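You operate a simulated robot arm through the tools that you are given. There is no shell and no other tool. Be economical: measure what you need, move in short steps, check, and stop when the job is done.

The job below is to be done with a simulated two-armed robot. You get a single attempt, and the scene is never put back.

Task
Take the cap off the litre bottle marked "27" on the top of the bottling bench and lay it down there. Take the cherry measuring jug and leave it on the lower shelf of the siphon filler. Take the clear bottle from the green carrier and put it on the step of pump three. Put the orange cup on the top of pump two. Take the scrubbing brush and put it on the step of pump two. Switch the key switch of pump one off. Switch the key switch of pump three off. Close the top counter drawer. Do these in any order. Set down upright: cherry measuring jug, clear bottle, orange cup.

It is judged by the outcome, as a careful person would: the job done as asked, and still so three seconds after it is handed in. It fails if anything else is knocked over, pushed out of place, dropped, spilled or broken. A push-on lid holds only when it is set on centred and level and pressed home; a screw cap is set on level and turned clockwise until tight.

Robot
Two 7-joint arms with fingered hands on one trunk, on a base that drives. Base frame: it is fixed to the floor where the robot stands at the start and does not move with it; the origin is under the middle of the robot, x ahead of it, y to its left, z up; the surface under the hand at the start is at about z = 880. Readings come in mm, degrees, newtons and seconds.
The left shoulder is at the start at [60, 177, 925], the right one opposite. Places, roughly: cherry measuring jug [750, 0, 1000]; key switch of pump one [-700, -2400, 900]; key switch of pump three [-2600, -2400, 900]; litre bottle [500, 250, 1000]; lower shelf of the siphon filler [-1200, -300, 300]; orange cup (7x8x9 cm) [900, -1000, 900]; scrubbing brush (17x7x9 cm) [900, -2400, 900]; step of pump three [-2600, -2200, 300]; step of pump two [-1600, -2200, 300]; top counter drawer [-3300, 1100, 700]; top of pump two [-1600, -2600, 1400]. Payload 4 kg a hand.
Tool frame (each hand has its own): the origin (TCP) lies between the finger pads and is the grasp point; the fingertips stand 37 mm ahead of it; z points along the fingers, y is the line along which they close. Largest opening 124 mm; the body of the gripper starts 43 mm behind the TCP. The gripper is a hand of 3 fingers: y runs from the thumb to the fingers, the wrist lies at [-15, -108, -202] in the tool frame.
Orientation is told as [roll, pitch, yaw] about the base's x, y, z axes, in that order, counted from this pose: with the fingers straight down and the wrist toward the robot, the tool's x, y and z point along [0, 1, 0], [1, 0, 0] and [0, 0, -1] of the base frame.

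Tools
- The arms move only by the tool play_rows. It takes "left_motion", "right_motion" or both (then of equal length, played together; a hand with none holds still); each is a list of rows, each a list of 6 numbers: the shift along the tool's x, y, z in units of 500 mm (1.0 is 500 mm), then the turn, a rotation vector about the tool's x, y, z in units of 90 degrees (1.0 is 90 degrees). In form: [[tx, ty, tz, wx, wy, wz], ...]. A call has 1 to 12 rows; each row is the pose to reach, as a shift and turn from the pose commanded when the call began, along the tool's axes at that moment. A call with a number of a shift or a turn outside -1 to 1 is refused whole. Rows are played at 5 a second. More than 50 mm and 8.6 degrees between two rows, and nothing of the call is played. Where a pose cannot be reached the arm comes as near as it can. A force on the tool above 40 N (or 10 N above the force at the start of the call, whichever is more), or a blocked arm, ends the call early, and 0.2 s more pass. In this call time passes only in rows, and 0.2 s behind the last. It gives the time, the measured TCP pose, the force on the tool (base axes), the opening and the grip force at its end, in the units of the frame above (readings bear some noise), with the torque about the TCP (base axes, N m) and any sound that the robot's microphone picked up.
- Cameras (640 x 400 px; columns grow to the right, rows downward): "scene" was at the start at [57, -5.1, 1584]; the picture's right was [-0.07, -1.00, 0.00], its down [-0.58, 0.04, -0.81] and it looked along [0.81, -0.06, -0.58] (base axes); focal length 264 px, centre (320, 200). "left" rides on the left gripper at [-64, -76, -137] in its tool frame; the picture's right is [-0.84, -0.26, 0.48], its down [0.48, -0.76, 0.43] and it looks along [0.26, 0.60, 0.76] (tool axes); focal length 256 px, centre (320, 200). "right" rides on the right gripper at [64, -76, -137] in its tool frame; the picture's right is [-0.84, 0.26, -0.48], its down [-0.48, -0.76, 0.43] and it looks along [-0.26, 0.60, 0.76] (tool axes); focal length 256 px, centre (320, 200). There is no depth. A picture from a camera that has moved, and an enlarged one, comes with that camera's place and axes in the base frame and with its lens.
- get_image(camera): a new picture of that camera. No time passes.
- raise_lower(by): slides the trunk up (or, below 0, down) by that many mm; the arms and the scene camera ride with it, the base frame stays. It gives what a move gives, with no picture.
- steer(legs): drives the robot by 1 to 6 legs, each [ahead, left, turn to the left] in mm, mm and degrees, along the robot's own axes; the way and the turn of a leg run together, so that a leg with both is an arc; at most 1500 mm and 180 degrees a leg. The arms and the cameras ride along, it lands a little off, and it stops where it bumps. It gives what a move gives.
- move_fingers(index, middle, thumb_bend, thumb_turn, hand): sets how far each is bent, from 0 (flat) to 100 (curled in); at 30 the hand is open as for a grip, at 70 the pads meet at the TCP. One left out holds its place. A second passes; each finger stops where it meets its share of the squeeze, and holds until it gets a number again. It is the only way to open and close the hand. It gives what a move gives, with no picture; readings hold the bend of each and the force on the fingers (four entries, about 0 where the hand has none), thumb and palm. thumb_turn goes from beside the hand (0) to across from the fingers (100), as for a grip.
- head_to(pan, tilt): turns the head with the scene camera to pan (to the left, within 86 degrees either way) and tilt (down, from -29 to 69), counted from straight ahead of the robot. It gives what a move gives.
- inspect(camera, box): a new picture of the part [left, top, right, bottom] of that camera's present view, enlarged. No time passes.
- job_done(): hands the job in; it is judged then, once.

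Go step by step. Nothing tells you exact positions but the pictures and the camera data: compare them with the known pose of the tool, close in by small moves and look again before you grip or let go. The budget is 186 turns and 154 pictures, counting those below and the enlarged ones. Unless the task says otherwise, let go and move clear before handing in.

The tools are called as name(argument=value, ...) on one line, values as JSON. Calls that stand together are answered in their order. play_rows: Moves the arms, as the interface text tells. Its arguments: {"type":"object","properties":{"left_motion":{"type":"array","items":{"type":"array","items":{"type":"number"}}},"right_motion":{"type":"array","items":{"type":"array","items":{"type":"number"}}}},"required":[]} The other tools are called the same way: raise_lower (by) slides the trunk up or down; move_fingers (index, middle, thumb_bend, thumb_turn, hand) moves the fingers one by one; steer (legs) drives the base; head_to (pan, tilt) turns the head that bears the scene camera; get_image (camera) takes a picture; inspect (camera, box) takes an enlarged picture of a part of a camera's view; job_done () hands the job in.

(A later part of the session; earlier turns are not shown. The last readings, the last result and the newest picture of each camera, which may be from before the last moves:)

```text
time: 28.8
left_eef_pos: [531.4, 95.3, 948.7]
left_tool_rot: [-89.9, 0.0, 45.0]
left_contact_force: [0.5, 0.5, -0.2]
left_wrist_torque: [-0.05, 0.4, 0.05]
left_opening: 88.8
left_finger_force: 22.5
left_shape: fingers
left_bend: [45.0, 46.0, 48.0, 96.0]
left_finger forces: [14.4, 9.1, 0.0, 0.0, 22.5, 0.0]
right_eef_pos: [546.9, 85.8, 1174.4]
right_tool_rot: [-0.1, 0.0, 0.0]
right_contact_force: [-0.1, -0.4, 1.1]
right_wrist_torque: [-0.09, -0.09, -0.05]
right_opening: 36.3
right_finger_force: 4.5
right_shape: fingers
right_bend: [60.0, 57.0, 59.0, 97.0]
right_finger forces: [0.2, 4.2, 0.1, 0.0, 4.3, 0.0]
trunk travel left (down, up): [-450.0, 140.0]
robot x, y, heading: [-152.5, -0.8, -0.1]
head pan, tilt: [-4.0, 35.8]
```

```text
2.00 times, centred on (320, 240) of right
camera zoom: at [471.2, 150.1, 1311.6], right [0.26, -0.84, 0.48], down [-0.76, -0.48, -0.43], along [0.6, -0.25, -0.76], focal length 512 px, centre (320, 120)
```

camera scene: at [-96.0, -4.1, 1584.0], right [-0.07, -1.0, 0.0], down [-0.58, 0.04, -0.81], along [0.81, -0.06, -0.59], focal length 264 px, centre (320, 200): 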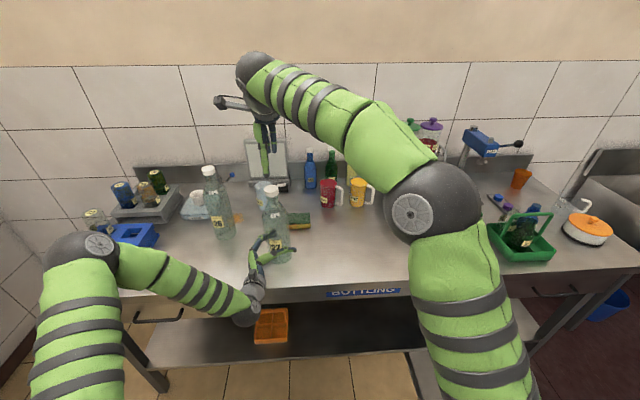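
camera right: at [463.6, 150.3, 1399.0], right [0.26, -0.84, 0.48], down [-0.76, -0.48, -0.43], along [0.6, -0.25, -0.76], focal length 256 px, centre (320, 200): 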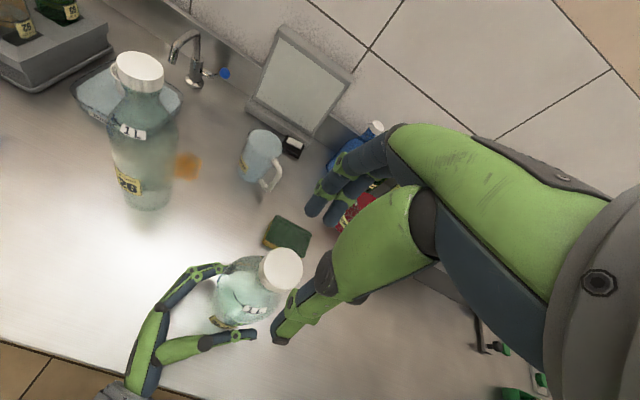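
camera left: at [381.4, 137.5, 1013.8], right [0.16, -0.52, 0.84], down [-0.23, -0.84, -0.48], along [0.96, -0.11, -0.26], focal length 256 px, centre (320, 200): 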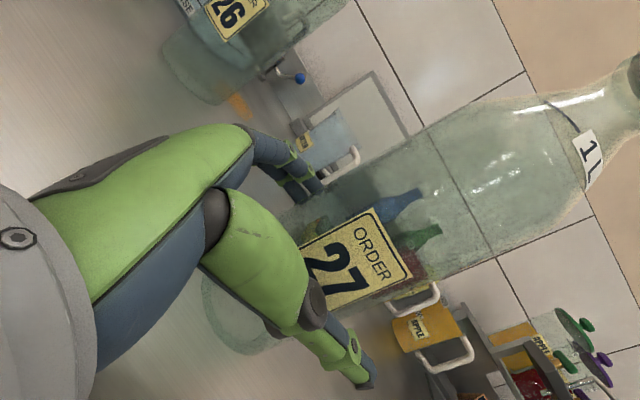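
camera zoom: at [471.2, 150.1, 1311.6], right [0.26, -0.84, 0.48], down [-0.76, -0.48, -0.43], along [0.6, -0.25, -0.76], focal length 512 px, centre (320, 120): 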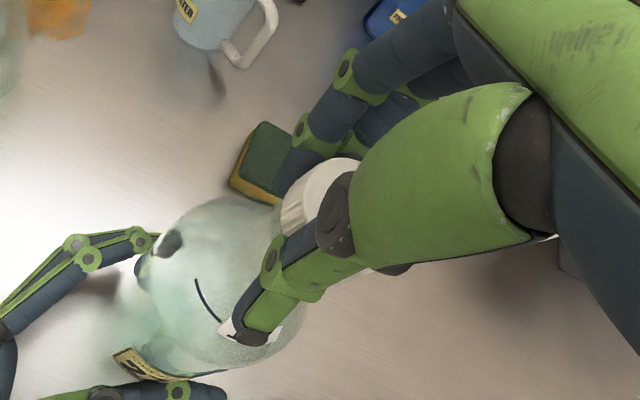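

move_fingers(hand="right", index=52, middle=52, thumb_bend=52)

play_rows(right_motion=[[-0.01, -0.004, -0.02, 0, 0, 0]])

move_fingers(hand="right", index=75, middle=75, thumb_bend=75)

inspect(camera="right", box=[160, 140, 480, 340])

```text
time: 29.8
left_eef_pos: [531.4, 94.6, 949.2]
left_tool_rot: [-89.9, -0.1, 45.1]
left_contact_force: [0.0, 0.4, 0.0]
left_wrist_torque: [0.12, 0.07, 0.03]
left_opening: 89.1
left_finger_force: 23.7
left_shape: fingers
left_bend: [45.0, 46.0, 48.0, 98.0]
left_finger forces: [13.2, 10.2, 0.0, 0.0, 23.8, 0.0]
right_eef_pos: [547.0, 86.2, 1174.0]
right_tool_rot: [0.0, -0.1, 0.0]
right_contact_force: [-0.1, 0.0, -0.2]
right_wrist_torque: [0.02, 0.01, 0.02]
right_opening: 55.7
right_finger_force: 0.2
right_shape: fingers
right_bend: [52.0, 52.0, 52.0, 97.0]
right_finger forces: [0.0, 0.1, 0.0, 0.1, 0.2, 0.0]
trunk travel left (down, up): [-450.0, 140.0]
robot x, y, heading: [-151.4, 0.3, 0.1]
head pan, tilt: [-4.0, 35.8]
```

```text
time: 30.2
left_eef_pos: [530.5, 95.8, 950.8]
left_tool_rot: [-89.9, 0.0, 45.0]
left_contact_force: [-1.3, 0.2, 0.3]
left_wrist_torque: [0.08, 0.1, 0.01]
left_opening: 88.7
left_finger_force: 23.0
left_shape: fingers
left_bend: [45.0, 46.0, 48.0, 97.0]
left_finger forces: [13.3, 10.1, 0.0, 0.0, 23.5, 0.0]
right_eef_pos: [545.1, 80.5, 1183.7]
right_tool_rot: [0.0, 0.0, 0.0]
right_contact_force: [-0.1, 1.2, 0.5]
right_wrist_torque: [-0.02, -0.03, -0.02]
right_opening: 55.9
right_finger_force: 0.1
right_shape: fingers
right_bend: [52.0, 52.0, 52.0, 97.0]
right_finger forces: [0.0, 0.0, 0.1, 0.0, 0.0, 0.0]
trunk travel left (down, up): [-450.0, 140.0]
robot x, y, heading: [-153.0, 2.1, -0.1]
head pan, tilt: [-4.0, 35.8]
```

```text
time: 31.2
left_eef_pos: [532.0, 95.0, 950.1]
left_tool_rot: [-90.0, 0.0, 45.1]
left_contact_force: [0.7, 0.6, -1.6]
left_wrist_torque: [-0.06, 0.41, 0.02]
left_opening: 88.7
left_finger_force: 22.9
left_shape: fingers
left_bend: [45.0, 46.0, 48.0, 97.0]
left_finger forces: [14.5, 9.0, 0.1, 0.1, 22.1, 0.1]
right_eef_pos: [545.0, 79.6, 1184.2]
right_tool_rot: [0.1, 0.0, 0.0]
right_contact_force: [-1.2, -0.8, 0.7]
right_wrist_torque: [0.01, 0.0, -0.01]
right_opening: 38.9
right_finger_force: 20.8
right_shape: fingers
right_bend: [59.0, 61.0, 61.0, 96.0]
right_finger forces: [11.5, 8.7, 0.0, 0.0, 21.6, 0.1]
trunk travel left (down, up): [-450.0, 140.0]
robot x, y, heading: [-153.6, 0.8, -0.0]
head pan, tilt: [-4.0, 35.8]
```

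```text
2.00 times, centred on (320, 240) of right
camera zoom: at [469.2, 144.7, 1321.4], right [0.26, -0.84, 0.48], down [-0.76, -0.48, -0.43], along [0.6, -0.25, -0.76], focal length 512 px, centre (320, 120)
```

zoom: 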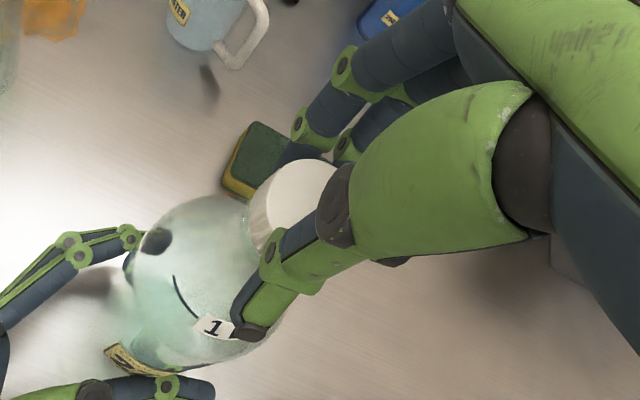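

play_rows(right_motion=[[0, 0, 0, 0, 0, -0.08], [0, 0, 0, 0, 0, -0.16], [0, 0, 0, 0, 0, -0.24], [0, 0, 0, 0, 0, -0.32], [0, 0, 0, 0, 0, -0.4], [0, 0, 0, 0, 0, -0.48]])

inspect(camera="right", box=[160, 140, 480, 340])

```text
time: 32.6
left_eef_pos: [532.1, 94.7, 950.0]
left_tool_rot: [-89.9, 0.0, 45.1]
left_contact_force: [1.4, 0.5, -2.6]
left_wrist_torque: [0.03, 0.27, 0.04]
left_opening: 89.2
left_finger_force: 22.7
left_shape: fingers
left_bend: [45.0, 46.0, 48.0, 97.0]
left_finger forces: [13.7, 9.4, 0.0, 0.1, 22.7, 0.0]
right_eef_pos: [545.7, 81.1, 1184.2]
right_tool_rot: [0.0, 0.0, 43.2]
right_contact_force: [-0.7, -0.5, 0.4]
right_wrist_torque: [0.02, 0.0, -0.05]
right_opening: 38.6
right_finger_force: 20.9
right_shape: fingers
right_bend: [59.0, 61.0, 61.0, 96.0]
right_finger forces: [11.9, 8.4, 0.1, 0.0, 21.6, 0.0]
trunk travel left (down, up): [-450.0, 140.0]
robot x, y, heading: [-154.7, -3.9, -0.2]
head pan, tilt: [-4.0, 35.8]
```

```text
2.00 times, centred on (320, 240) of right
camera zoom: at [446.9, 75.2, 1321.5], right [0.76, -0.43, 0.48], down [-0.22, -0.87, -0.43], along [0.61, 0.22, -0.76], focal length 512 px, centre (320, 120)
```

zoom: 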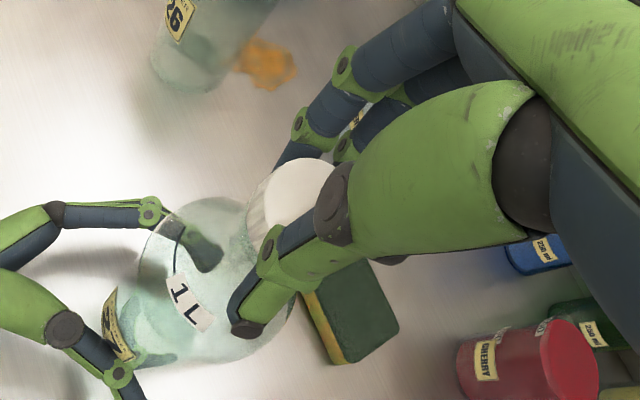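

play_rows(right_motion=[[0, 0, 0, 0, 0, -0.09], [0, 0, 0, 0, 0, -0.18], [0, 0, 0, 0, 0, -0.27], [0, 0, -0.002, 0, 0, -0.36], [0, 0, -0.004, 0, 0, -0.45], [0, 0, -0.01, 0, 0, -0.5], [0, 0, -0.02, 0, 0, -0.5], [0, 0, -0.03, 0, 0, -0.5]])

get_image(camera="right")

```text
time: 34.4
left_eef_pos: [532.6, 94.6, 952.1]
left_tool_rot: [-90.3, -0.2, 45.0]
left_contact_force: [-2.5, 0.5, 21.7]
left_wrist_torque: [-0.11, -0.69, -0.02]
left_opening: 88.6
left_finger_force: 22.1
left_shape: fingers
left_bend: [45.0, 46.0, 48.0, 95.0]
left_finger forces: [12.5, 9.2, 0.0, 0.1, 22.9, 0.0]
right_eef_pos: [545.8, 80.8, 1196.5]
right_tool_rot: [0.2, 0.4, 88.3]
right_contact_force: [1.9, -0.1, -27.4]
right_wrist_torque: [-0.26, -0.2, -0.02]
right_opening: 38.5
right_finger_force: 21.5
right_shape: fingers
right_bend: [58.0, 61.0, 62.0, 96.0]
right_finger forces: [15.0, 13.5, 0.0, 0.1, 14.7, 0.0]
trunk travel left (down, up): [-450.0, 140.0]
robot x, y, heading: [-154.1, 3.0, 0.0]
head pan, tilt: [-4.0, 35.8]
```

```text
125 pictures are left
camera right: at [480.9, 7.1, 1334.2], right [0.85, 0.23, 0.48], down [0.46, -0.78, -0.43], along [0.27, 0.59, -0.76], focal length 256 px, centre (320, 200)
```

right: 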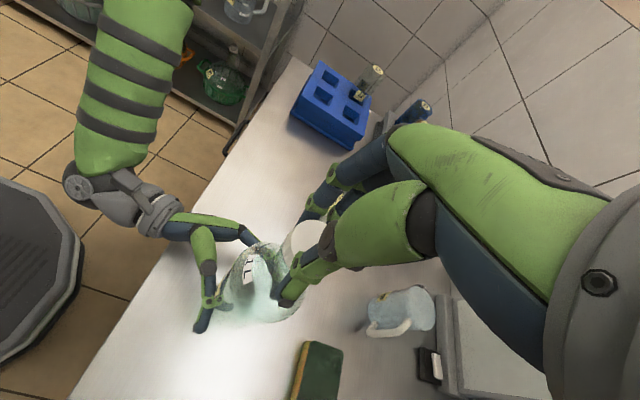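

play_rows(right_motion=[[0, 0, 0.015, 0, 0, 0], [0, 0, 0.026, 0, 0, 0]])

move_fingers(hand="right", index=45, middle=45, thumb_bend=45)

play_rows(right_motion=[[0, 0, 0.0, 0, 0, 0.09], [0, 0, 0, 0, 0, 0.18], [0, 0, 0, 0, 0, 0.27], [0, 0, 0, 0, 0, 0.36], [0, 0, 0, 0, 0, 0.45], [0, 0, 0, 0, 0, 0.54], [0, 0, 0, 0, 0, 0.63], [0, 0, 0, 0, 0, 0.72], [0, 0, 0, 0, 0, 0.81], [0, 0, 0, 0, 0, 0.9], [0, 0, 0, 0, 0, 0.98]])

play_rows(right_motion=[[0, 0, 0.0, 0, 0, 0.09], [0, 0, 0, 0, 0, 0.18], [0, 0, 0, 0, 0, 0.27], [0, 0, 0, 0, 0, 0.36], [0, 0, 0, 0, 0, 0.45], [0, 0, 0, 0, 0, 0.54]])

get_image(camera="scene")

```text
time: 35.0
left_eef_pos: [532.1, 95.6, 948.8]
left_tool_rot: [-89.7, 0.1, 45.1]
left_contact_force: [-1.4, 0.0, 7.1]
left_wrist_torque: [0.01, -0.27, -0.04]
left_opening: 88.8
left_finger_force: 22.2
left_shape: fingers
left_bend: [45.0, 46.0, 48.0, 96.0]
left_finger forces: [12.2, 10.1, 0.0, 0.0, 23.1, 0.0]
right_eef_pos: [546.3, 81.3, 1188.2]
right_tool_rot: [-0.1, -0.1, 88.1]
right_contact_force: [-0.2, -0.3, -10.8]
right_wrist_torque: [-0.11, -0.09, 0.0]
right_opening: 38.4
right_finger_force: 20.9
right_shape: fingers
right_bend: [59.0, 61.0, 62.0, 96.0]
right_finger forces: [12.8, 10.4, 0.1, 0.0, 18.7, 0.1]
trunk travel left (down, up): [-450.0, 140.0]
robot x, y, heading: [-154.6, -0.9, -0.1]
head pan, tilt: [-4.0, 35.8]
```

```text
time: 36.0
left_eef_pos: [532.5, 95.4, 948.9]
left_tool_rot: [-89.9, 0.0, 45.1]
left_contact_force: [-0.4, 0.5, -4.8]
left_wrist_torque: [0.03, 0.1, 0.02]
left_opening: 88.7
left_finger_force: 22.9
left_shape: fingers
left_bend: [45.0, 46.0, 48.0, 97.0]
left_finger forces: [12.4, 10.5, 0.0, 0.0, 23.1, 0.1]
right_eef_pos: [546.3, 81.0, 1187.1]
right_tool_rot: [-0.1, 0.0, 88.2]
right_contact_force: [0.0, -0.7, -0.5]
right_wrist_torque: [0.0, -0.02, 0.01]
right_opening: 77.5
right_finger_force: 0.1
right_shape: fingers
right_bend: [45.0, 45.0, 45.0, 97.0]
right_finger forces: [0.1, 0.1, 0.0, 0.0, 0.0, 0.0]
trunk travel left (down, up): [-450.0, 140.0]
robot x, y, heading: [-154.0, -0.7, -0.2]
head pan, tilt: [-4.0, 35.8]
```

```text
time: 38.4
left_eef_pos: [531.2, 95.8, 949.0]
left_tool_rot: [-89.9, 0.0, 45.1]
left_contact_force: [-0.8, -0.3, -4.5]
left_wrist_torque: [0.06, 0.11, -0.01]
left_opening: 88.4
left_finger_force: 23.3
left_shape: fingers
left_bend: [45.0, 46.0, 48.0, 97.0]
left_finger forces: [12.4, 10.4, 0.0, 0.1, 23.1, 0.1]
right_eef_pos: [546.1, 80.1, 1185.9]
right_tool_rot: [-0.1, 0.0, -0.1]
right_contact_force: [0.6, 0.4, -0.2]
right_wrist_torque: [-0.02, 0.0, -0.01]
right_opening: 77.8
right_finger_force: 0.0
right_shape: fingers
right_bend: [45.0, 45.0, 45.0, 97.0]
right_finger forces: [0.0, 0.1, 0.0, 0.1, 0.1, 0.0]
trunk travel left (down, up): [-450.0, 140.0]
robot x, y, heading: [-155.1, -0.5, -0.1]
head pan, tilt: [-4.0, 35.8]
```

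```text
time: 39.8
left_eef_pos: [531.5, 96.3, 949.5]
left_tool_rot: [-89.9, 0.0, 45.1]
left_contact_force: [-0.4, 0.1, -5.0]
left_wrist_torque: [0.02, 0.07, 0.02]
left_opening: 88.5
left_finger_force: 22.5
left_shape: fingers
left_bend: [45.0, 46.0, 48.0, 97.0]
left_finger forces: [12.4, 10.6, 0.0, 0.0, 23.1, 0.0]
right_eef_pos: [546.2, 79.0, 1185.9]
right_tool_rot: [0.0, 0.1, -48.7]
right_contact_force: [-0.7, 0.0, -0.4]
right_wrist_torque: [0.04, -0.01, 0.01]
right_opening: 77.6
right_finger_force: 0.0
right_shape: fingers
right_bend: [45.0, 45.0, 45.0, 98.0]
right_finger forces: [0.1, 0.0, 0.1, 0.0, 0.0, 0.1]
trunk travel left (down, up): [-450.0, 140.0]
robot x, y, heading: [-156.0, 2.2, -0.1]
head pan, tilt: [-4.0, 35.8]
```

```text
124 pictures are left
camera scene: at [-96.2, -4.8, 1584.0], right [-0.07, -1.0, 0.0], down [-0.58, 0.04, -0.81], along [0.81, -0.06, -0.59], focal length 264 px, centre (320, 200)
```

scene: 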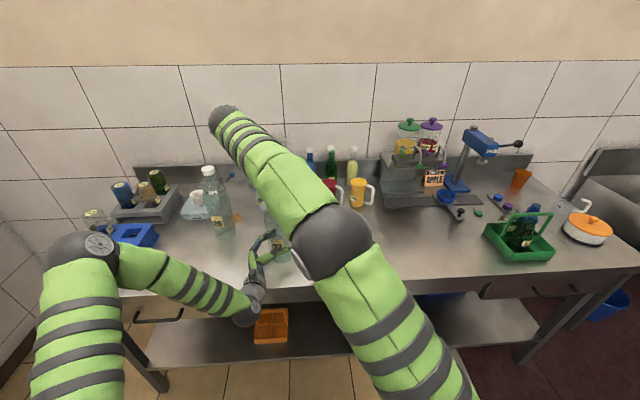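

move_fingers(hand="right", index=75, middle=75, thumb_bend=75)

play_rows(right_motion=[[0, 0, 0.0, 0, 0, -0.09], [0, 0, 0, 0, 0, -0.18], [0, 0, 0, 0, 0, -0.27], [0, 0, 0, 0, 0, -0.36], [0, 0, 0, 0, 0, -0.45], [0, 0, 0, 0, 0, -0.54], [0, 0, 0, 0, 0, -0.63], [0, 0, 0, 0, 0, -0.72]])

play_rows(right_motion=[[0, 0, 0.0, 0, 0, -0.09], [0, 0, 0, 0, 0, -0.18], [0, 0, 0, 0, 0, -0.27], [0, 0, 0, 0, 0, -0.36], [0, 0, 0, 0, 0, -0.45], [0, 0, 0, 0, 0, -0.54], [0, 0, 0, 0, 0, -0.63], [0, 0, 0, 0, 0, -0.72], [0, 0, 0, 0, 0, -0.81]])

play_rows(right_motion=[[0, 0, -0.008, 0, 0, 0], [0, 0, -0.016, 0, 0, 0], [0, 0, -0.024, 0, 0, 0]])

get_image(camera="right")

```text
time: 40.8
left_eef_pos: [532.0, 95.9, 949.1]
left_tool_rot: [-89.9, 0.0, 45.1]
left_contact_force: [0.3, 0.7, -5.2]
left_wrist_torque: [0.08, 0.27, 0.02]
left_opening: 88.6
left_finger_force: 23.1
left_shape: fingers
left_bend: [45.0, 46.0, 48.0, 97.0]
left_finger forces: [13.2, 9.8, 0.1, 0.0, 22.5, 0.1]
right_eef_pos: [546.5, 80.7, 1186.6]
right_tool_rot: [0.0, 0.0, -48.5]
right_contact_force: [-2.0, -0.5, 1.2]
right_wrist_torque: [-0.07, -0.09, -0.01]
right_opening: 35.7
right_finger_force: 21.0
right_shape: fingers
right_bend: [59.0, 60.0, 62.0, 96.0]
right_finger forces: [10.3, 10.3, 0.0, 0.0, 20.3, 0.1]
trunk travel left (down, up): [-450.0, 140.0]
robot x, y, heading: [-155.1, 0.2, 0.2]
head pan, tilt: [-4.0, 35.8]
```

```text
time: 42.6
left_eef_pos: [531.6, 95.4, 949.2]
left_tool_rot: [-89.9, 0.0, 45.1]
left_contact_force: [1.7, 0.5, -4.6]
left_wrist_torque: [-0.05, 0.41, 0.05]
left_opening: 88.9
left_finger_force: 22.6
left_shape: fingers
left_bend: [45.0, 46.0, 48.0, 96.0]
left_finger forces: [14.4, 9.1, 0.0, 0.0, 21.8, 0.0]
right_eef_pos: [546.9, 81.3, 1186.3]
right_tool_rot: [0.0, 0.0, 16.3]
right_contact_force: [-1.6, -0.2, 0.4]
right_wrist_torque: [-0.01, 0.01, -0.05]
right_opening: 35.0
right_finger_force: 22.2
right_shape: fingers
right_bend: [59.0, 60.0, 62.0, 96.0]
right_finger forces: [11.0, 10.9, 0.0, 0.0, 22.6, 0.1]
trunk travel left (down, up): [-450.0, 140.0]
robot x, y, heading: [-156.5, -1.6, 0.0]
head pan, tilt: [-4.0, 35.8]
```

```text
time: 44.6
left_eef_pos: [532.1, 95.9, 951.0]
left_tool_rot: [-89.9, 0.1, 45.1]
left_contact_force: [1.3, -0.1, -3.6]
left_wrist_torque: [-0.06, 0.15, 0.02]
left_opening: 88.8
left_finger_force: 23.0
left_shape: fingers
left_bend: [45.0, 46.0, 48.0, 97.0]
left_finger forces: [13.3, 9.9, 0.0, 0.1, 22.8, 0.0]
right_eef_pos: [547.0, 82.0, 1186.2]
right_tool_rot: [0.0, 0.0, 89.4]
right_contact_force: [0.0, -0.1, 0.4]
right_wrist_torque: [0.03, 0.05, 0.0]
right_opening: 34.6
right_finger_force: 23.0
right_shape: fingers
right_bend: [59.0, 60.0, 63.0, 96.0]
right_finger forces: [11.6, 10.8, 0.0, 0.1, 22.5, 0.1]
trunk travel left (down, up): [-450.0, 140.0]
robot x, y, heading: [-155.6, -2.1, 0.0]
head pan, tilt: [-4.0, 35.8]
```

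```text
time: 45.4
left_eef_pos: [531.9, 96.0, 949.6]
left_tool_rot: [-89.9, 0.0, 45.2]
left_contact_force: [-0.5, 0.2, -4.8]
left_wrist_torque: [0.03, 0.07, 0.01]
left_opening: 88.8
left_finger_force: 23.0
left_shape: fingers
left_bend: [45.0, 46.0, 48.0, 97.0]
left_finger forces: [12.9, 10.6, 0.0, 0.0, 23.5, 0.1]
right_eef_pos: [546.9, 80.2, 1198.2]
right_tool_rot: [0.1, 0.1, 89.1]
right_contact_force: [-0.5, 0.1, -0.2]
right_wrist_torque: [0.03, 0.0, 0.02]
right_opening: 34.7
right_finger_force: 22.2
right_shape: fingers
right_bend: [59.0, 60.0, 63.0, 96.0]
right_finger forces: [11.6, 10.7, 0.0, 0.1, 22.5, 0.0]
trunk travel left (down, up): [-450.0, 140.0]
robot x, y, heading: [-153.4, 0.4, 0.1]
head pan, tilt: [-4.0, 35.8]
```

```text
123 pictures are left
camera right: at [481.3, 6.1, 1335.4], right [0.84, 0.24, 0.48], down [0.47, -0.77, -0.43], along [0.26, 0.59, -0.76], focal length 256 px, centre (320, 200)
```

right: 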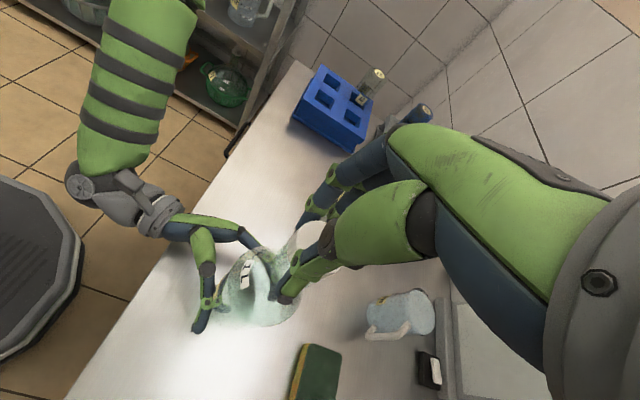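

play_rows(right_motion=[[0, 0, -0.06, 0, 0, 0], [0, 0, -0.13, 0, 0, 0], [0, 0, -0.2, 0, 0, 0], [0, -0.04, -0.2, 0, 0, 0.09], [0, -0.08, -0.2, 0, 0, 0.18], [0, -0.13, -0.2, 0, 0, 0.27], [0, -0.18, -0.2, 0, 0, 0.36], [0, -0.23, -0.2, 0, 0, 0.45], [0, -0.28, -0.2, 0, 0, 0.54], [0, -0.33, -0.2, 0, 0, 0.63], [0, -0.37, -0.2, 0, 0, 0.72], [0, -0.4, -0.2, 0, 0, 0.8]])

get_image(camera="scene")

get_image(camera="right")

```text
time: 48.0
left_eef_pos: [531.3, 95.7, 950.4]
left_tool_rot: [-90.0, -0.1, 45.1]
left_contact_force: [0.4, 0.2, -4.2]
left_wrist_torque: [0.04, 0.08, 0.01]
left_opening: 88.6
left_finger_force: 23.3
left_shape: fingers
left_bend: [45.0, 46.0, 48.0, 97.0]
left_finger forces: [12.7, 10.5, 0.0, 0.1, 23.4, 0.0]
right_eef_pos: [541.8, -117.8, 1298.0]
right_tool_rot: [-0.1, 0.0, 17.0]
right_contact_force: [0.9, 0.5, 0.3]
right_wrist_torque: [0.0, 0.0, -0.03]
right_opening: 34.1
right_finger_force: 21.8
right_shape: fingers
right_bend: [59.0, 60.0, 63.0, 96.0]
right_finger forces: [11.6, 10.5, 0.0, 0.0, 21.9, 0.0]
right hand out of reach, approached as far as the arm can: row 2, 3, 4
trunk travel left (down, up): [-450.0, 140.0]
robot x, y, heading: [-153.5, 0.4, -0.3]
head pan, tilt: [-4.0, 35.8]
```

```text
122 pictures are left
camera scene: at [-96.7, -5.0, 1584.0], right [-0.07, -1.0, 0.0], down [-0.58, 0.04, -0.81], along [0.81, -0.06, -0.58], focal length 264 px, centre (320, 200)
```

scene: 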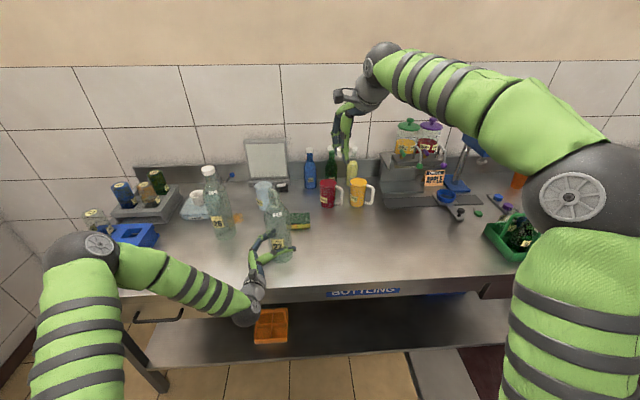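

```text
121 pictures are left
camera right: at [450.6, -79.9, 1434.8], right [0.49, -0.73, 0.48], down [-0.59, -0.68, -0.43], along [0.65, -0.07, -0.76], focal length 256 px, centre (320, 200)
```

right: 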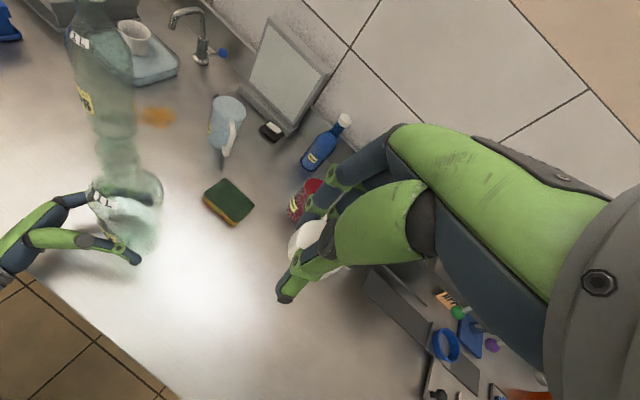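

play_rows(right_motion=[[0, 0, 0.09, 0, 0, 0.04], [0, 0, 0.18, 0, 0, 0.08], [0, 0, 0.27, 0, 0, 0.12], [0, 0, 0.36, 0, 0, 0.16], [0, 0, 0.45, 0, 0, 0.18], [0, 0, 0.54, 0, 0, 0.18], [0, 0, 0.62, 0, 0, 0.18], [0, 0, 0.68, 0, 0, 0.18], [0, 0, 0.72, 0, 0, 0.18], [0, 0, 0.74, 0, 0, 0.18]])

play_rows(right_motion=[[0, 0, 0.008, 0, 0, 0], [0, 0, 0.014, 0, 0, 0], [0, 0, 0.018, 0, 0, 0]])

inspect(camera="scene", box=[260, 180, 420, 300])

```text
time: 50.2
left_eef_pos: [532.0, 96.6, 950.0]
left_tool_rot: [-89.9, 0.1, 45.2]
left_contact_force: [-0.9, -0.7, -5.1]
left_wrist_torque: [0.05, 0.12, -0.02]
left_opening: 88.8
left_finger_force: 23.4
left_shape: fingers
left_bend: [45.0, 46.0, 48.0, 97.0]
left_finger forces: [12.7, 10.6, 0.1, 0.0, 23.4, 0.1]
right_eef_pos: [543.7, -118.2, 928.5]
right_tool_rot: [-0.1, 0.1, 0.9]
right_contact_force: [-0.3, -0.1, 0.4]
right_wrist_torque: [-0.01, 0.03, 0.04]
right_opening: 34.2
right_finger_force: 21.8
right_shape: fingers
right_bend: [59.0, 60.0, 63.0, 96.0]
right_finger forces: [11.4, 10.5, 0.0, 0.1, 21.5, 0.0]
trunk travel left (down, up): [-450.0, 140.0]
robot x, y, heading: [-155.9, -2.0, -0.2]
head pan, tilt: [-4.0, 35.8]
```

```text
time: 51.0
left_eef_pos: [530.7, 95.5, 950.2]
left_tool_rot: [-90.0, 0.1, 45.1]
left_contact_force: [0.2, 0.2, -3.9]
left_wrist_torque: [0.05, 0.1, 0.03]
left_opening: 88.8
left_finger_force: 23.5
left_shape: fingers
left_bend: [45.0, 46.0, 48.0, 97.0]
left_finger forces: [12.7, 10.7, 0.0, 0.1, 23.5, 0.0]
right_eef_pos: [544.5, -118.1, 921.5]
right_tool_rot: [0.1, -0.4, 0.9]
right_contact_force: [2.6, -0.6, 19.5]
right_wrist_torque: [-0.06, -0.6, 0.01]
right_opening: 33.9
right_finger_force: 32.7
right_shape: fingers
right_bend: [59.0, 60.0, 63.0, 96.0]
right_finger forces: [21.2, 21.4, 0.0, 0.0, 23.0, 0.1]
trunk travel left (down, up): [-450.0, 140.0]
robot x, y, heading: [-158.2, 2.5, 0.0]
head pan, tilt: [-4.0, 35.8]
```

```text
3.33 times, centred on (340, 240) of scene
camera zoom: at [-97.9, -4.7, 1584.4], right [-0.07, -1.0, 0.0], down [-0.58, 0.04, -0.81], along [0.81, -0.06, -0.58], focal length 879 px, centre (253, 67)
```

zoom: 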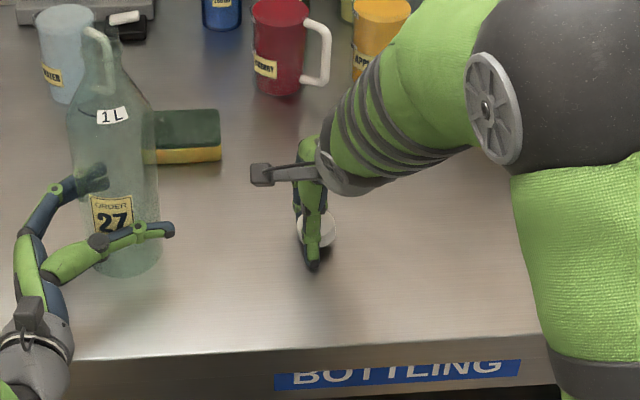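

Touching the bench at z ~921; I open the right hand to release the cap, and lower the bottle back with the left and release it.

move_fingers(hand="right", index=42, middle=42, thumb_bend=42)

play_rows(left_motion=[[0.004, 0, 0, 0, 0, 0], [0.006, 0, 0, 0, 0, 0]], right_motion=[[0, 0, -0.06, 0, 0, 0], [0, 0, -0.15, 0, 0, 0]])

inspect(camera="scene", box=[200, 170, 400, 300])

```text
time: 52.0
left_eef_pos: [529.0, 96.7, 951.6]
left_tool_rot: [-90.0, 0.0, 45.0]
left_contact_force: [-0.9, 0.1, -4.8]
left_wrist_torque: [0.07, 0.08, -0.02]
left_opening: 88.7
left_finger_force: 23.5
left_shape: fingers
left_bend: [45.0, 46.0, 48.0, 97.0]
left_finger forces: [12.7, 10.6, 0.1, 0.1, 23.3, 0.0]
right_eef_pos: [542.0, -119.2, 921.1]
right_tool_rot: [0.0, -0.1, 1.0]
right_contact_force: [-6.8, 2.1, 23.0]
right_wrist_torque: [0.31, -0.76, 0.14]
right_opening: 79.4
right_finger_force: 11.5
right_shape: fingers
right_bend: [45.0, 43.0, 42.0, 97.0]
right_finger forces: [18.2, 5.1, 0.0, 0.1, 0.0, 0.0]
trunk travel left (down, up): [-450.0, 140.0]
robot x, y, heading: [-153.0, 2.8, -0.3]
head pan, tilt: [-4.0, 35.8]
```

```text
time: 52.6
left_eef_pos: [532.0, 95.9, 947.9]
left_tool_rot: [-90.1, -0.1, 45.0]
left_contact_force: [0.9, 0.2, 2.1]
left_wrist_torque: [-0.02, 0.09, 0.02]
left_opening: 88.8
left_finger_force: 22.1
left_shape: fingers
left_bend: [45.0, 46.0, 48.0, 96.0]
left_finger forces: [13.6, 9.6, 0.1, 0.0, 22.0, 0.0]
right_eef_pos: [543.1, -119.9, 994.2]
right_tool_rot: [0.0, 0.1, 0.9]
right_contact_force: [-0.2, -0.1, -0.6]
right_wrist_torque: [-0.01, 0.01, 0.0]
right_opening: 87.3
right_finger_force: 0.0
right_shape: fingers
right_bend: [42.0, 42.0, 42.0, 97.0]
right_finger forces: [0.1, 0.1, 0.1, 0.1, 0.0, 0.0]
trunk travel left (down, up): [-450.0, 140.0]
robot x, y, heading: [-154.4, -1.9, 0.0]
head pan, tilt: [-4.0, 35.8]
```

```text
3.08 times, centred on (300, 235) of scene
camera zoom: at [-96.9, -5.2, 1583.9], right [-0.07, -1.0, 0.0], down [-0.58, 0.04, -0.81], along [0.81, -0.06, -0.58], focal length 812 px, centre (382, 92)
```

zoom: 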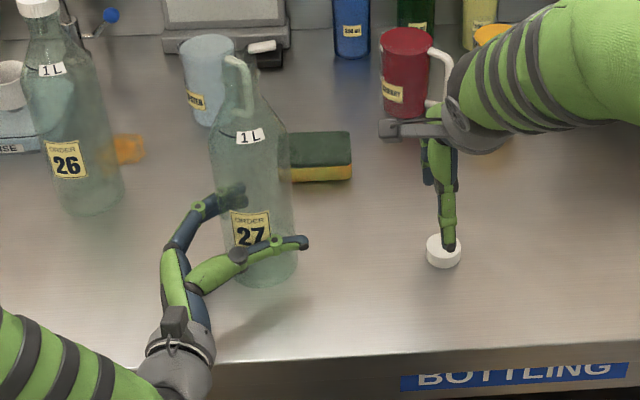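

move_fingers(hand="left", index=30, middle=30, thumb_bend=30)

play_rows(left_motion=[[0, 0, -0.05, 0, 0, 0], [0, 0, -0.12, 0, 0, 0], [0, 0, -0.2, 0, 0, 0], [0, 0, -0.28, 0, 0, 0], [-0.06, 0, -0.3, 0, 0, 0], [-0.15, 0, -0.3, 0, 0, 0], [-0.24, 0, -0.3, 0, 0, 0]], right_motion=[[0, 0, -0.06, 0, 0, 0], [0, 0, -0.15, 0, 0, 0], [0, 0, -0.24, 0, 0, 0], [0, 0, -0.3, 0, 0, 0], [0, 0, -0.3, 0, 0, 0], [0, 0, -0.3, 0, 0, 0], [0, 0, -0.3, 0, 0, 0]])

get_image(camera="scene")

```text
time: 53.6
left_eef_pos: [530.7, 95.9, 947.0]
left_tool_rot: [-90.1, 0.0, 45.1]
left_contact_force: [0.2, -0.2, -0.7]
left_wrist_torque: [-0.02, -0.01, 0.01]
left_opening: 123.2
left_finger_force: 0.1
left_shape: fingers
left_bend: [30.0, 30.0, 30.0, 97.0]
left_finger forces: [0.1, 0.0, 0.0, 0.0, 0.1, 0.0]
right_eef_pos: [544.1, -118.8, 995.3]
right_tool_rot: [0.0, 0.0, 0.9]
right_contact_force: [-0.5, -0.3, 1.1]
right_wrist_torque: [-0.01, -0.03, 0.0]
right_opening: 86.8
right_finger_force: 0.0
right_shape: fingers
right_bend: [42.0, 42.0, 42.0, 97.0]
right_finger forces: [0.1, 0.0, 0.0, 0.0, 0.0, 0.1]
trunk travel left (down, up): [-450.0, 140.0]
robot x, y, heading: [-154.4, 1.8, 0.0]
head pan, tilt: [-4.0, 35.8]
```

```text
time: 55.2
left_eef_pos: [425.3, 200.9, 1067.0]
left_tool_rot: [-89.9, -0.1, 45.0]
left_contact_force: [0.7, 0.4, -0.3]
left_wrist_torque: [0.0, -0.04, -0.03]
left_opening: 123.2
left_finger_force: 0.1
left_shape: fingers
left_bend: [30.0, 30.0, 30.0, 98.0]
left_finger forces: [0.0, 0.0, 0.1, 0.1, 0.0, 0.0]
right_eef_pos: [541.2, -117.7, 1144.2]
right_tool_rot: [-0.1, 0.0, 0.9]
right_contact_force: [-0.3, -1.1, -0.1]
right_wrist_torque: [-0.01, -0.02, 0.03]
right_opening: 86.7
right_finger_force: 0.1
right_shape: fingers
right_bend: [42.0, 42.0, 42.0, 97.0]
right_finger forces: [0.0, 0.0, 0.0, 0.0, 0.0, 0.0]
trunk travel left (down, up): [-450.0, 140.0]
robot x, y, heading: [-154.3, -0.4, -0.0]
head pan, tilt: [-4.0, 35.8]
```

```text
118 pictures are left
camera scene: at [-97.8, -5.6, 1584.0], right [-0.07, -1.0, 0.0], down [-0.58, 0.04, -0.81], along [0.81, -0.06, -0.58], focal length 264 px, centre (320, 200)
```

scene: 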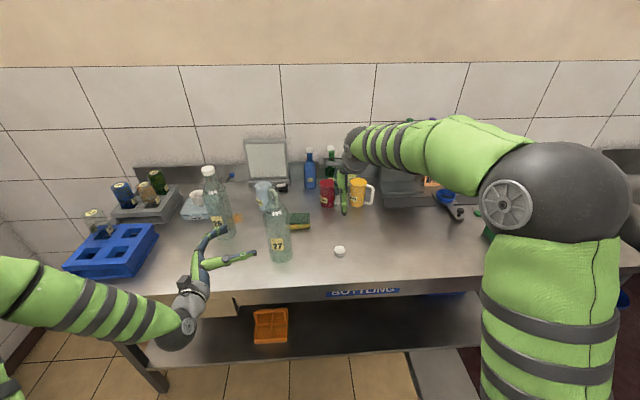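

Cap is on the bench and bottle 27 stands. Before picking the jug I want to see the siphon filler behind me, to pick a suitable grasp; I back off and look around.

play_rows(left_motion=[[-0.08, 0, -0.05, 0, 0, 0], [-0.16, 0, -0.1, 0, 0, 0], [-0.2, 0, -0.1, 0, 0, 0]])

steer(legs=[[-330, 0, 0], [0, 0, -90]])

head_to(pan=-60, tilt=30)

get_image(camera="scene")

```text
time: 56.0
left_eef_pos: [404.6, 240.5, 1171.7]
left_tool_rot: [-89.9, 0.0, 44.9]
left_contact_force: [-0.3, 0.1, 0.0]
left_wrist_torque: [-0.01, 0.01, 0.02]
left_opening: 123.2
left_finger_force: 0.0
left_shape: fingers
left_bend: [30.0, 30.0, 30.0, 98.0]
left_finger forces: [0.0, 0.0, 0.0, 0.0, 0.0, 0.1]
left hand out of reach, approached as far as the arm can: row 1, 2, 3
right_eef_pos: [542.8, -117.8, 1143.4]
right_tool_rot: [0.0, 0.0, 0.8]
right_contact_force: [-0.1, -0.9, 0.6]
right_wrist_torque: [-0.04, 0.0, 0.01]
right_opening: 86.7
right_finger_force: 0.0
right_shape: fingers
right_bend: [42.0, 42.0, 42.0, 97.0]
right_finger forces: [0.1, 0.0, 0.0, 0.0, 0.1, 0.0]
trunk travel left (down, up): [-450.0, 140.0]
robot x, y, heading: [-156.0, 1.9, 0.2]
head pan, tilt: [-4.0, 35.8]
```

```text
time: 57.9
left_eef_pos: [169.5, 277.4, 1173.0]
left_tool_rot: [-90.0, -0.1, 47.3]
left_contact_force: [-0.4, -0.7, 0.2]
left_wrist_torque: [0.0, 0.0, -0.01]
left_opening: 123.7
left_finger_force: 0.1
left_shape: fingers
left_bend: [30.0, 30.0, 30.0, 98.0]
left_finger forces: [0.0, 0.0, 0.0, 0.0, 0.0, 0.1]
right_eef_pos: [322.3, -75.4, 1143.9]
right_tool_rot: [0.0, -0.2, 3.3]
right_contact_force: [-0.2, 0.1, 0.0]
right_wrist_torque: [-0.01, -0.02, 0.0]
right_opening: 87.0
right_finger_force: 0.1
right_shape: fingers
right_bend: [42.0, 42.0, 42.0, 98.0]
right_finger forces: [0.1, 0.0, 0.0, 0.1, 0.1, 0.0]
trunk travel left (down, up): [-450.0, 140.0]
robot x, y, heading: [-373.4, 13.5, 2.5]
head pan, tilt: [-4.0, 35.8]
stopped in leg 1: the robot was blocked; the commanded pose is now the measured one
```

```text
time: 59.1
left_eef_pos: [169.6, 277.4, 1171.8]
left_tool_rot: [-90.0, 0.1, 47.5]
left_contact_force: [1.1, -0.6, 0.2]
left_wrist_torque: [-0.04, -0.01, 0.04]
left_opening: 123.4
left_finger_force: 0.0
left_shape: fingers
left_bend: [30.0, 30.0, 30.0, 98.0]
left_finger forces: [0.1, 0.1, 0.1, 0.1, 0.0, 0.0]
right_eef_pos: [322.8, -75.3, 1143.7]
right_tool_rot: [0.0, 0.1, 3.3]
right_contact_force: [0.0, 0.8, 0.0]
right_wrist_torque: [-0.01, -0.03, 0.0]
right_opening: 86.8
right_finger_force: 0.1
right_shape: fingers
right_bend: [42.0, 42.0, 42.0, 98.0]
right_finger forces: [0.0, 0.0, 0.0, 0.0, 0.0, 0.1]
trunk travel left (down, up): [-450.0, 140.0]
robot x, y, heading: [-379.1, 15.1, 3.0]
head pan, tilt: [-60.0, 30.0]
```

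```text
117 pictures are left
camera scene: at [-359.5, -63.7, 1593.0], right [-0.84, -0.54, 0.0], down [-0.27, 0.42, -0.87], along [0.47, -0.73, -0.5], focal length 264 px, centre (320, 200)
```

scene: 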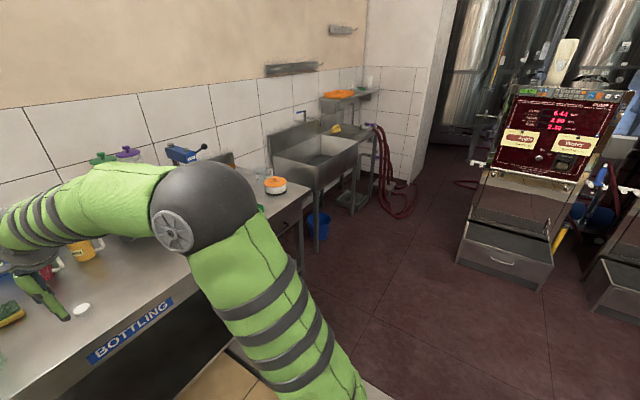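

steer(legs=[[60, 0, 0]])

head_to(pan=-86, tilt=50)

get_image(camera="scene")

head_to(pan=86, tilt=45)

get_image(camera="scene")

```text
time: 60.1
left_eef_pos: [231.2, 278.9, 1170.7]
left_tool_rot: [-89.9, 0.0, 47.3]
left_contact_force: [0.6, -0.3, 0.5]
left_wrist_torque: [-0.03, -0.02, 0.0]
left_opening: 123.5
left_finger_force: 0.1
left_shape: fingers
left_bend: [30.0, 30.0, 30.0, 98.0]
left_finger forces: [0.0, 0.0, 0.0, 0.0, 0.1, 0.0]
right_eef_pos: [383.7, -74.5, 1143.1]
right_tool_rot: [0.1, 0.1, 3.2]
right_contact_force: [-0.5, 0.5, -0.5]
right_wrist_torque: [-0.01, 0.03, 0.0]
right_opening: 86.8
right_finger_force: 0.0
right_shape: fingers
right_bend: [42.0, 42.0, 42.0, 98.0]
right_finger forces: [0.0, 0.0, 0.0, 0.0, 0.0, 0.0]
trunk travel left (down, up): [-450.0, 140.0]
robot x, y, heading: [-320.6, 14.1, 2.3]
head pan, tilt: [-60.0, 30.0]
```

```text
time: 61.0
left_eef_pos: [229.4, 278.3, 1170.9]
left_tool_rot: [-90.0, 0.1, 47.3]
left_contact_force: [-0.3, 0.0, 0.0]
left_wrist_torque: [-0.01, 0.02, 0.02]
left_opening: 123.5
left_finger_force: 0.0
left_shape: fingers
left_bend: [30.0, 30.0, 30.0, 98.0]
left_finger forces: [0.0, 0.1, 0.0, 0.1, 0.0, 0.1]
right_eef_pos: [382.4, -75.9, 1143.2]
right_tool_rot: [0.1, -0.1, 3.3]
right_contact_force: [0.0, 0.4, -0.5]
right_wrist_torque: [0.0, 0.01, 0.03]
right_opening: 86.8
right_finger_force: 0.1
right_shape: fingers
right_bend: [42.0, 42.0, 42.0, 98.0]
right_finger forces: [0.1, 0.0, 0.1, 0.0, 0.0, 0.1]
trunk travel left (down, up): [-450.0, 140.0]
robot x, y, heading: [-318.7, 17.1, 2.4]
head pan, tilt: [-85.9, 50.0]
```

```text
116 pictures are left
camera scene: at [-339.8, -61.4, 1563.6], right [-0.99, -0.11, 0.0], down [-0.09, 0.76, -0.64], along [0.07, -0.64, -0.77], focal length 264 px, centre (320, 200)
```

scene: 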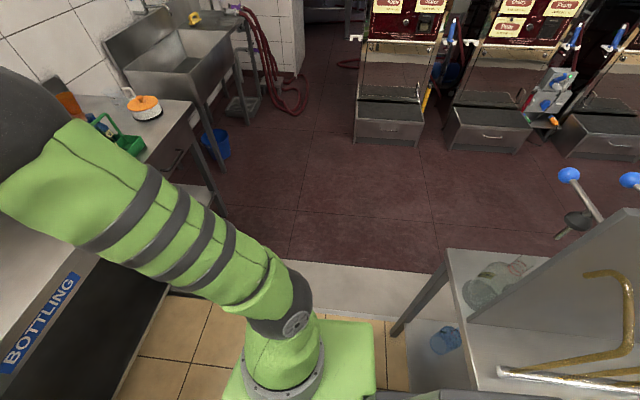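

```text
time: 63.6
left_eef_pos: [230.7, 277.3, 1170.4]
left_tool_rot: [-90.0, 0.0, 47.3]
left_contact_force: [-0.6, 0.4, -0.3]
left_wrist_torque: [-0.01, 0.01, 0.01]
left_opening: 123.4
left_finger_force: 0.0
left_shape: fingers
left_bend: [30.0, 30.0, 30.0, 98.0]
left_finger forces: [0.0, 0.1, 0.0, 0.0, 0.0, 0.0]
right_eef_pos: [383.2, -75.0, 1143.4]
right_tool_rot: [0.0, 0.0, 3.2]
right_contact_force: [0.9, 0.0, 0.3]
right_wrist_torque: [0.0, 0.03, -0.02]
right_opening: 87.1
right_finger_force: 0.0
right_shape: fingers
right_bend: [42.0, 42.0, 42.0, 98.0]
right_finger forces: [0.1, 0.0, 0.0, 0.0, 0.0, 0.1]
trunk travel left (down, up): [-450.0, 140.0]
robot x, y, heading: [-317.0, 15.1, 2.5]
head pan, tilt: [85.9, 45.0]
```

```text
115 pictures are left
camera scene: at [-346.0, 96.4, 1570.4], right [1.0, -0.03, 0.0], down [-0.02, -0.71, -0.71], along [0.02, 0.71, -0.71], focal length 264 px, centre (320, 200)
```

scene: 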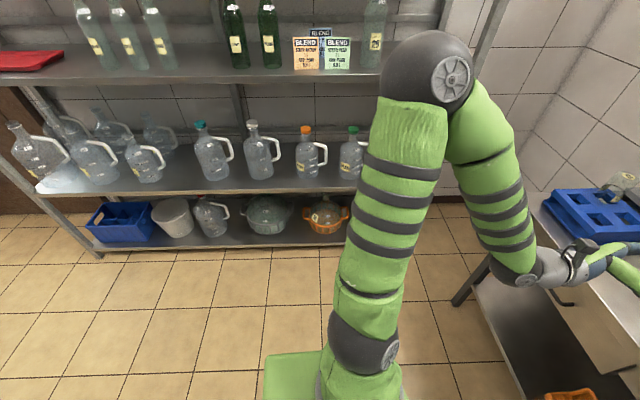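

The siphon filler is the frame behind-right (front edge around x ≈ -660, corner y ≈ -490). I shift a bit ahead, turn to face -y, and look at its lower shelf.

steer(legs=[[110, 0, 0], [0, 0, -92]])

head_to(pan=-70, tilt=45)

get_image(camera="scene")

```text
time: 68.7
left_eef_pos: [37.8, -536.0, 1171.1]
left_tool_rot: [-90.0, -0.1, -44.3]
left_contact_force: [-0.7, -0.2, 0.2]
left_wrist_torque: [-0.04, 0.02, 0.03]
left_opening: 123.1
left_finger_force: 0.0
left_shape: fingers
left_bend: [30.0, 30.0, 30.0, 98.0]
left_finger forces: [0.0, 0.1, 0.0, 0.0, 0.0, 0.0]
right_eef_pos: [-320.9, -678.5, 1144.2]
right_tool_rot: [0.0, 0.0, -88.5]
right_contact_force: [0.5, -0.4, -0.1]
right_wrist_torque: [-0.01, 0.01, 0.01]
right_opening: 86.9
right_finger_force: 0.1
right_shape: fingers
right_bend: [42.0, 42.0, 42.0, 98.0]
right_finger forces: [0.0, 0.0, 0.0, 0.0, 0.0, 0.0]
trunk travel left (down, up): [-450.0, 140.0]
robot x, y, heading: [-207.1, 18.8, -89.1]
head pan, tilt: [85.9, 45.0]
```

```text
time: 71.1
left_eef_pos: [39.0, -535.4, 1171.7]
left_tool_rot: [-90.0, 0.0, -44.4]
left_contact_force: [-0.8, 0.0, -0.9]
left_wrist_torque: [-0.01, -0.04, 0.02]
left_opening: 123.3
left_finger_force: 0.0
left_shape: fingers
left_bend: [30.0, 30.0, 30.0, 98.0]
left_finger forces: [0.0, 0.0, 0.1, 0.0, 0.1, 0.0]
right_eef_pos: [-319.5, -677.7, 1143.5]
right_tool_rot: [0.1, -0.1, -88.5]
right_contact_force: [-0.6, 0.3, 0.4]
right_wrist_torque: [0.01, 0.02, -0.01]
right_opening: 87.0
right_finger_force: 0.1
right_shape: fingers
right_bend: [42.0, 42.0, 42.0, 98.0]
right_finger forces: [0.0, 0.0, 0.1, 0.0, 0.0, 0.1]
trunk travel left (down, up): [-450.0, 140.0]
robot x, y, heading: [-211.0, 20.8, -89.3]
head pan, tilt: [-70.0, 45.0]
```

```text
114 pictures are left
camera scene: at [-286.0, 22.0, 1570.4], right [-0.35, 0.94, 0.0], down [0.66, 0.25, -0.71], along [-0.66, -0.25, -0.71], focal length 264 px, centre (320, 200)
```

scene: 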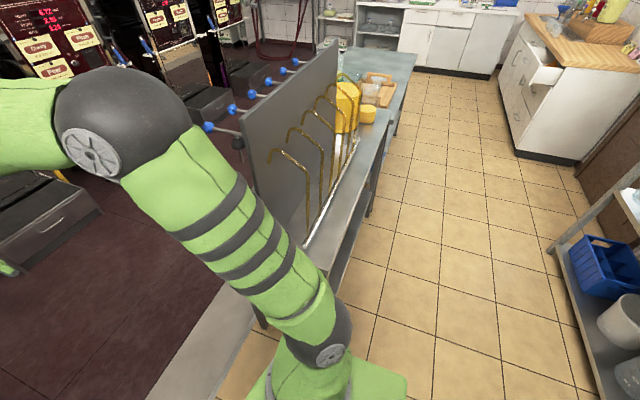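

The filler runs along x from about -690 to -1780, its open front facing +y at y ≈ -110, so a tool-down grasp can serve the lower shelf from that side. Back to the bench now for the jug.

steer(legs=[[0, 0, 89.3]])

head_to(pan=-15, tilt=38)

play_rows(left_motion=[[0, 0, -0.01, 0.033, 0.079, 0.033], [0, 0, -0.02, 0.065, 0.157, 0.065], [0, 0, -0.03, 0.098, 0.236, 0.098], [0, 0, -0.04, 0.13, 0.314, 0.13], [0, 0, -0.05, 0.163, 0.393, 0.163], [0, 0, -0.05, 0.196, 0.472, 0.196], [0, 0, -0.05, 0.228, 0.55, 0.228], [0, 0, -0.05, 0.261, 0.629, 0.261], [0, 0, -0.05, 0.293, 0.707, 0.293], [0, 0, -0.05, 0.326, 0.786, 0.326], [0, 0, -0.05, 0.358, 0.864, 0.358], [0, 0, -0.05, 0.391, 0.943, 0.391]])

get_image(camera="scene")

```text
time: 75.2
left_eef_pos: [349.7, 258.9, 1171.6]
left_tool_rot: [-90.0, -0.1, 44.8]
left_contact_force: [0.2, 0.6, -0.1]
left_wrist_torque: [-0.02, 0.01, -0.03]
left_opening: 123.4
left_finger_force: 0.1
left_shape: fingers
left_bend: [30.0, 30.0, 30.0, 98.0]
left_finger forces: [0.1, 0.0, 0.0, 0.0, 0.0, 0.1]
right_eef_pos: [486.6, -101.0, 1143.3]
right_tool_rot: [0.1, 0.0, 0.6]
right_contact_force: [0.9, -0.7, -0.5]
right_wrist_torque: [0.02, -0.01, 0.0]
right_opening: 87.1
right_finger_force: 0.0
right_shape: fingers
right_bend: [42.0, 42.0, 42.0, 98.0]
right_finger forces: [0.0, 0.0, 0.1, 0.1, 0.0, 0.0]
trunk travel left (down, up): [-450.0, 140.0]
robot x, y, heading: [-206.0, 19.6, 0.1]
head pan, tilt: [-70.0, 45.0]
```

```text
time: 76.5
left_eef_pos: [350.2, 258.9, 1171.0]
left_tool_rot: [-90.0, 0.0, 44.9]
left_contact_force: [0.2, -0.4, -0.1]
left_wrist_torque: [0.01, -0.02, -0.02]
left_opening: 123.3
left_finger_force: 0.2
left_shape: fingers
left_bend: [30.0, 30.0, 30.0, 98.0]
left_finger forces: [0.1, 0.0, 0.0, 0.0, 0.0, 0.1]
right_eef_pos: [486.0, -101.5, 1143.8]
right_tool_rot: [-0.1, 0.0, 0.7]
right_contact_force: [0.5, -0.1, -0.2]
right_wrist_torque: [0.01, -0.01, -0.04]
right_opening: 87.0
right_finger_force: 0.0
right_shape: fingers
right_bend: [42.0, 42.0, 42.0, 98.0]
right_finger forces: [0.0, 0.0, 0.0, 0.0, 0.0, 0.0]
trunk travel left (down, up): [-450.0, 140.0]
robot x, y, heading: [-207.4, 21.1, -0.0]
head pan, tilt: [-15.0, 38.0]
```

```text
time: 79.1
left_eef_pos: [331.5, 274.7, 1171.6]
left_tool_rot: [0.2, 0.0, -0.3]
left_contact_force: [0.7, 0.1, 0.4]
left_wrist_torque: [-0.01, 0.03, 0.0]
left_opening: 123.5
left_finger_force: 0.0
left_shape: fingers
left_bend: [30.0, 30.0, 30.0, 98.0]
left_finger forces: [0.0, 0.1, 0.0, 0.1, 0.0, 0.0]
right_eef_pos: [486.5, -103.7, 1144.2]
right_tool_rot: [-0.1, 0.1, 0.6]
right_contact_force: [0.6, 0.1, 0.3]
right_wrist_torque: [0.05, -0.05, 0.0]
right_opening: 87.2
right_finger_force: 0.0
right_shape: fingers
right_bend: [42.0, 42.0, 42.0, 98.0]
right_finger forces: [0.0, 0.0, 0.1, 0.0, 0.1, 0.0]
trunk travel left (down, up): [-450.0, 140.0]
robot x, y, heading: [-208.5, 18.8, -0.0]
head pan, tilt: [-15.0, 38.0]
```

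```text
113 pictures are left
camera scene: at [-156.3, -3.3, 1580.6], right [-0.26, -0.97, 0.0], down [-0.59, 0.16, -0.79], along [0.76, -0.21, -0.62], focal length 264 px, centre (320, 200)
```

scene: 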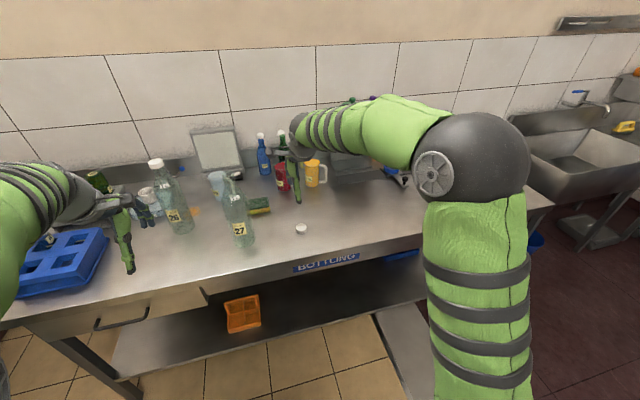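

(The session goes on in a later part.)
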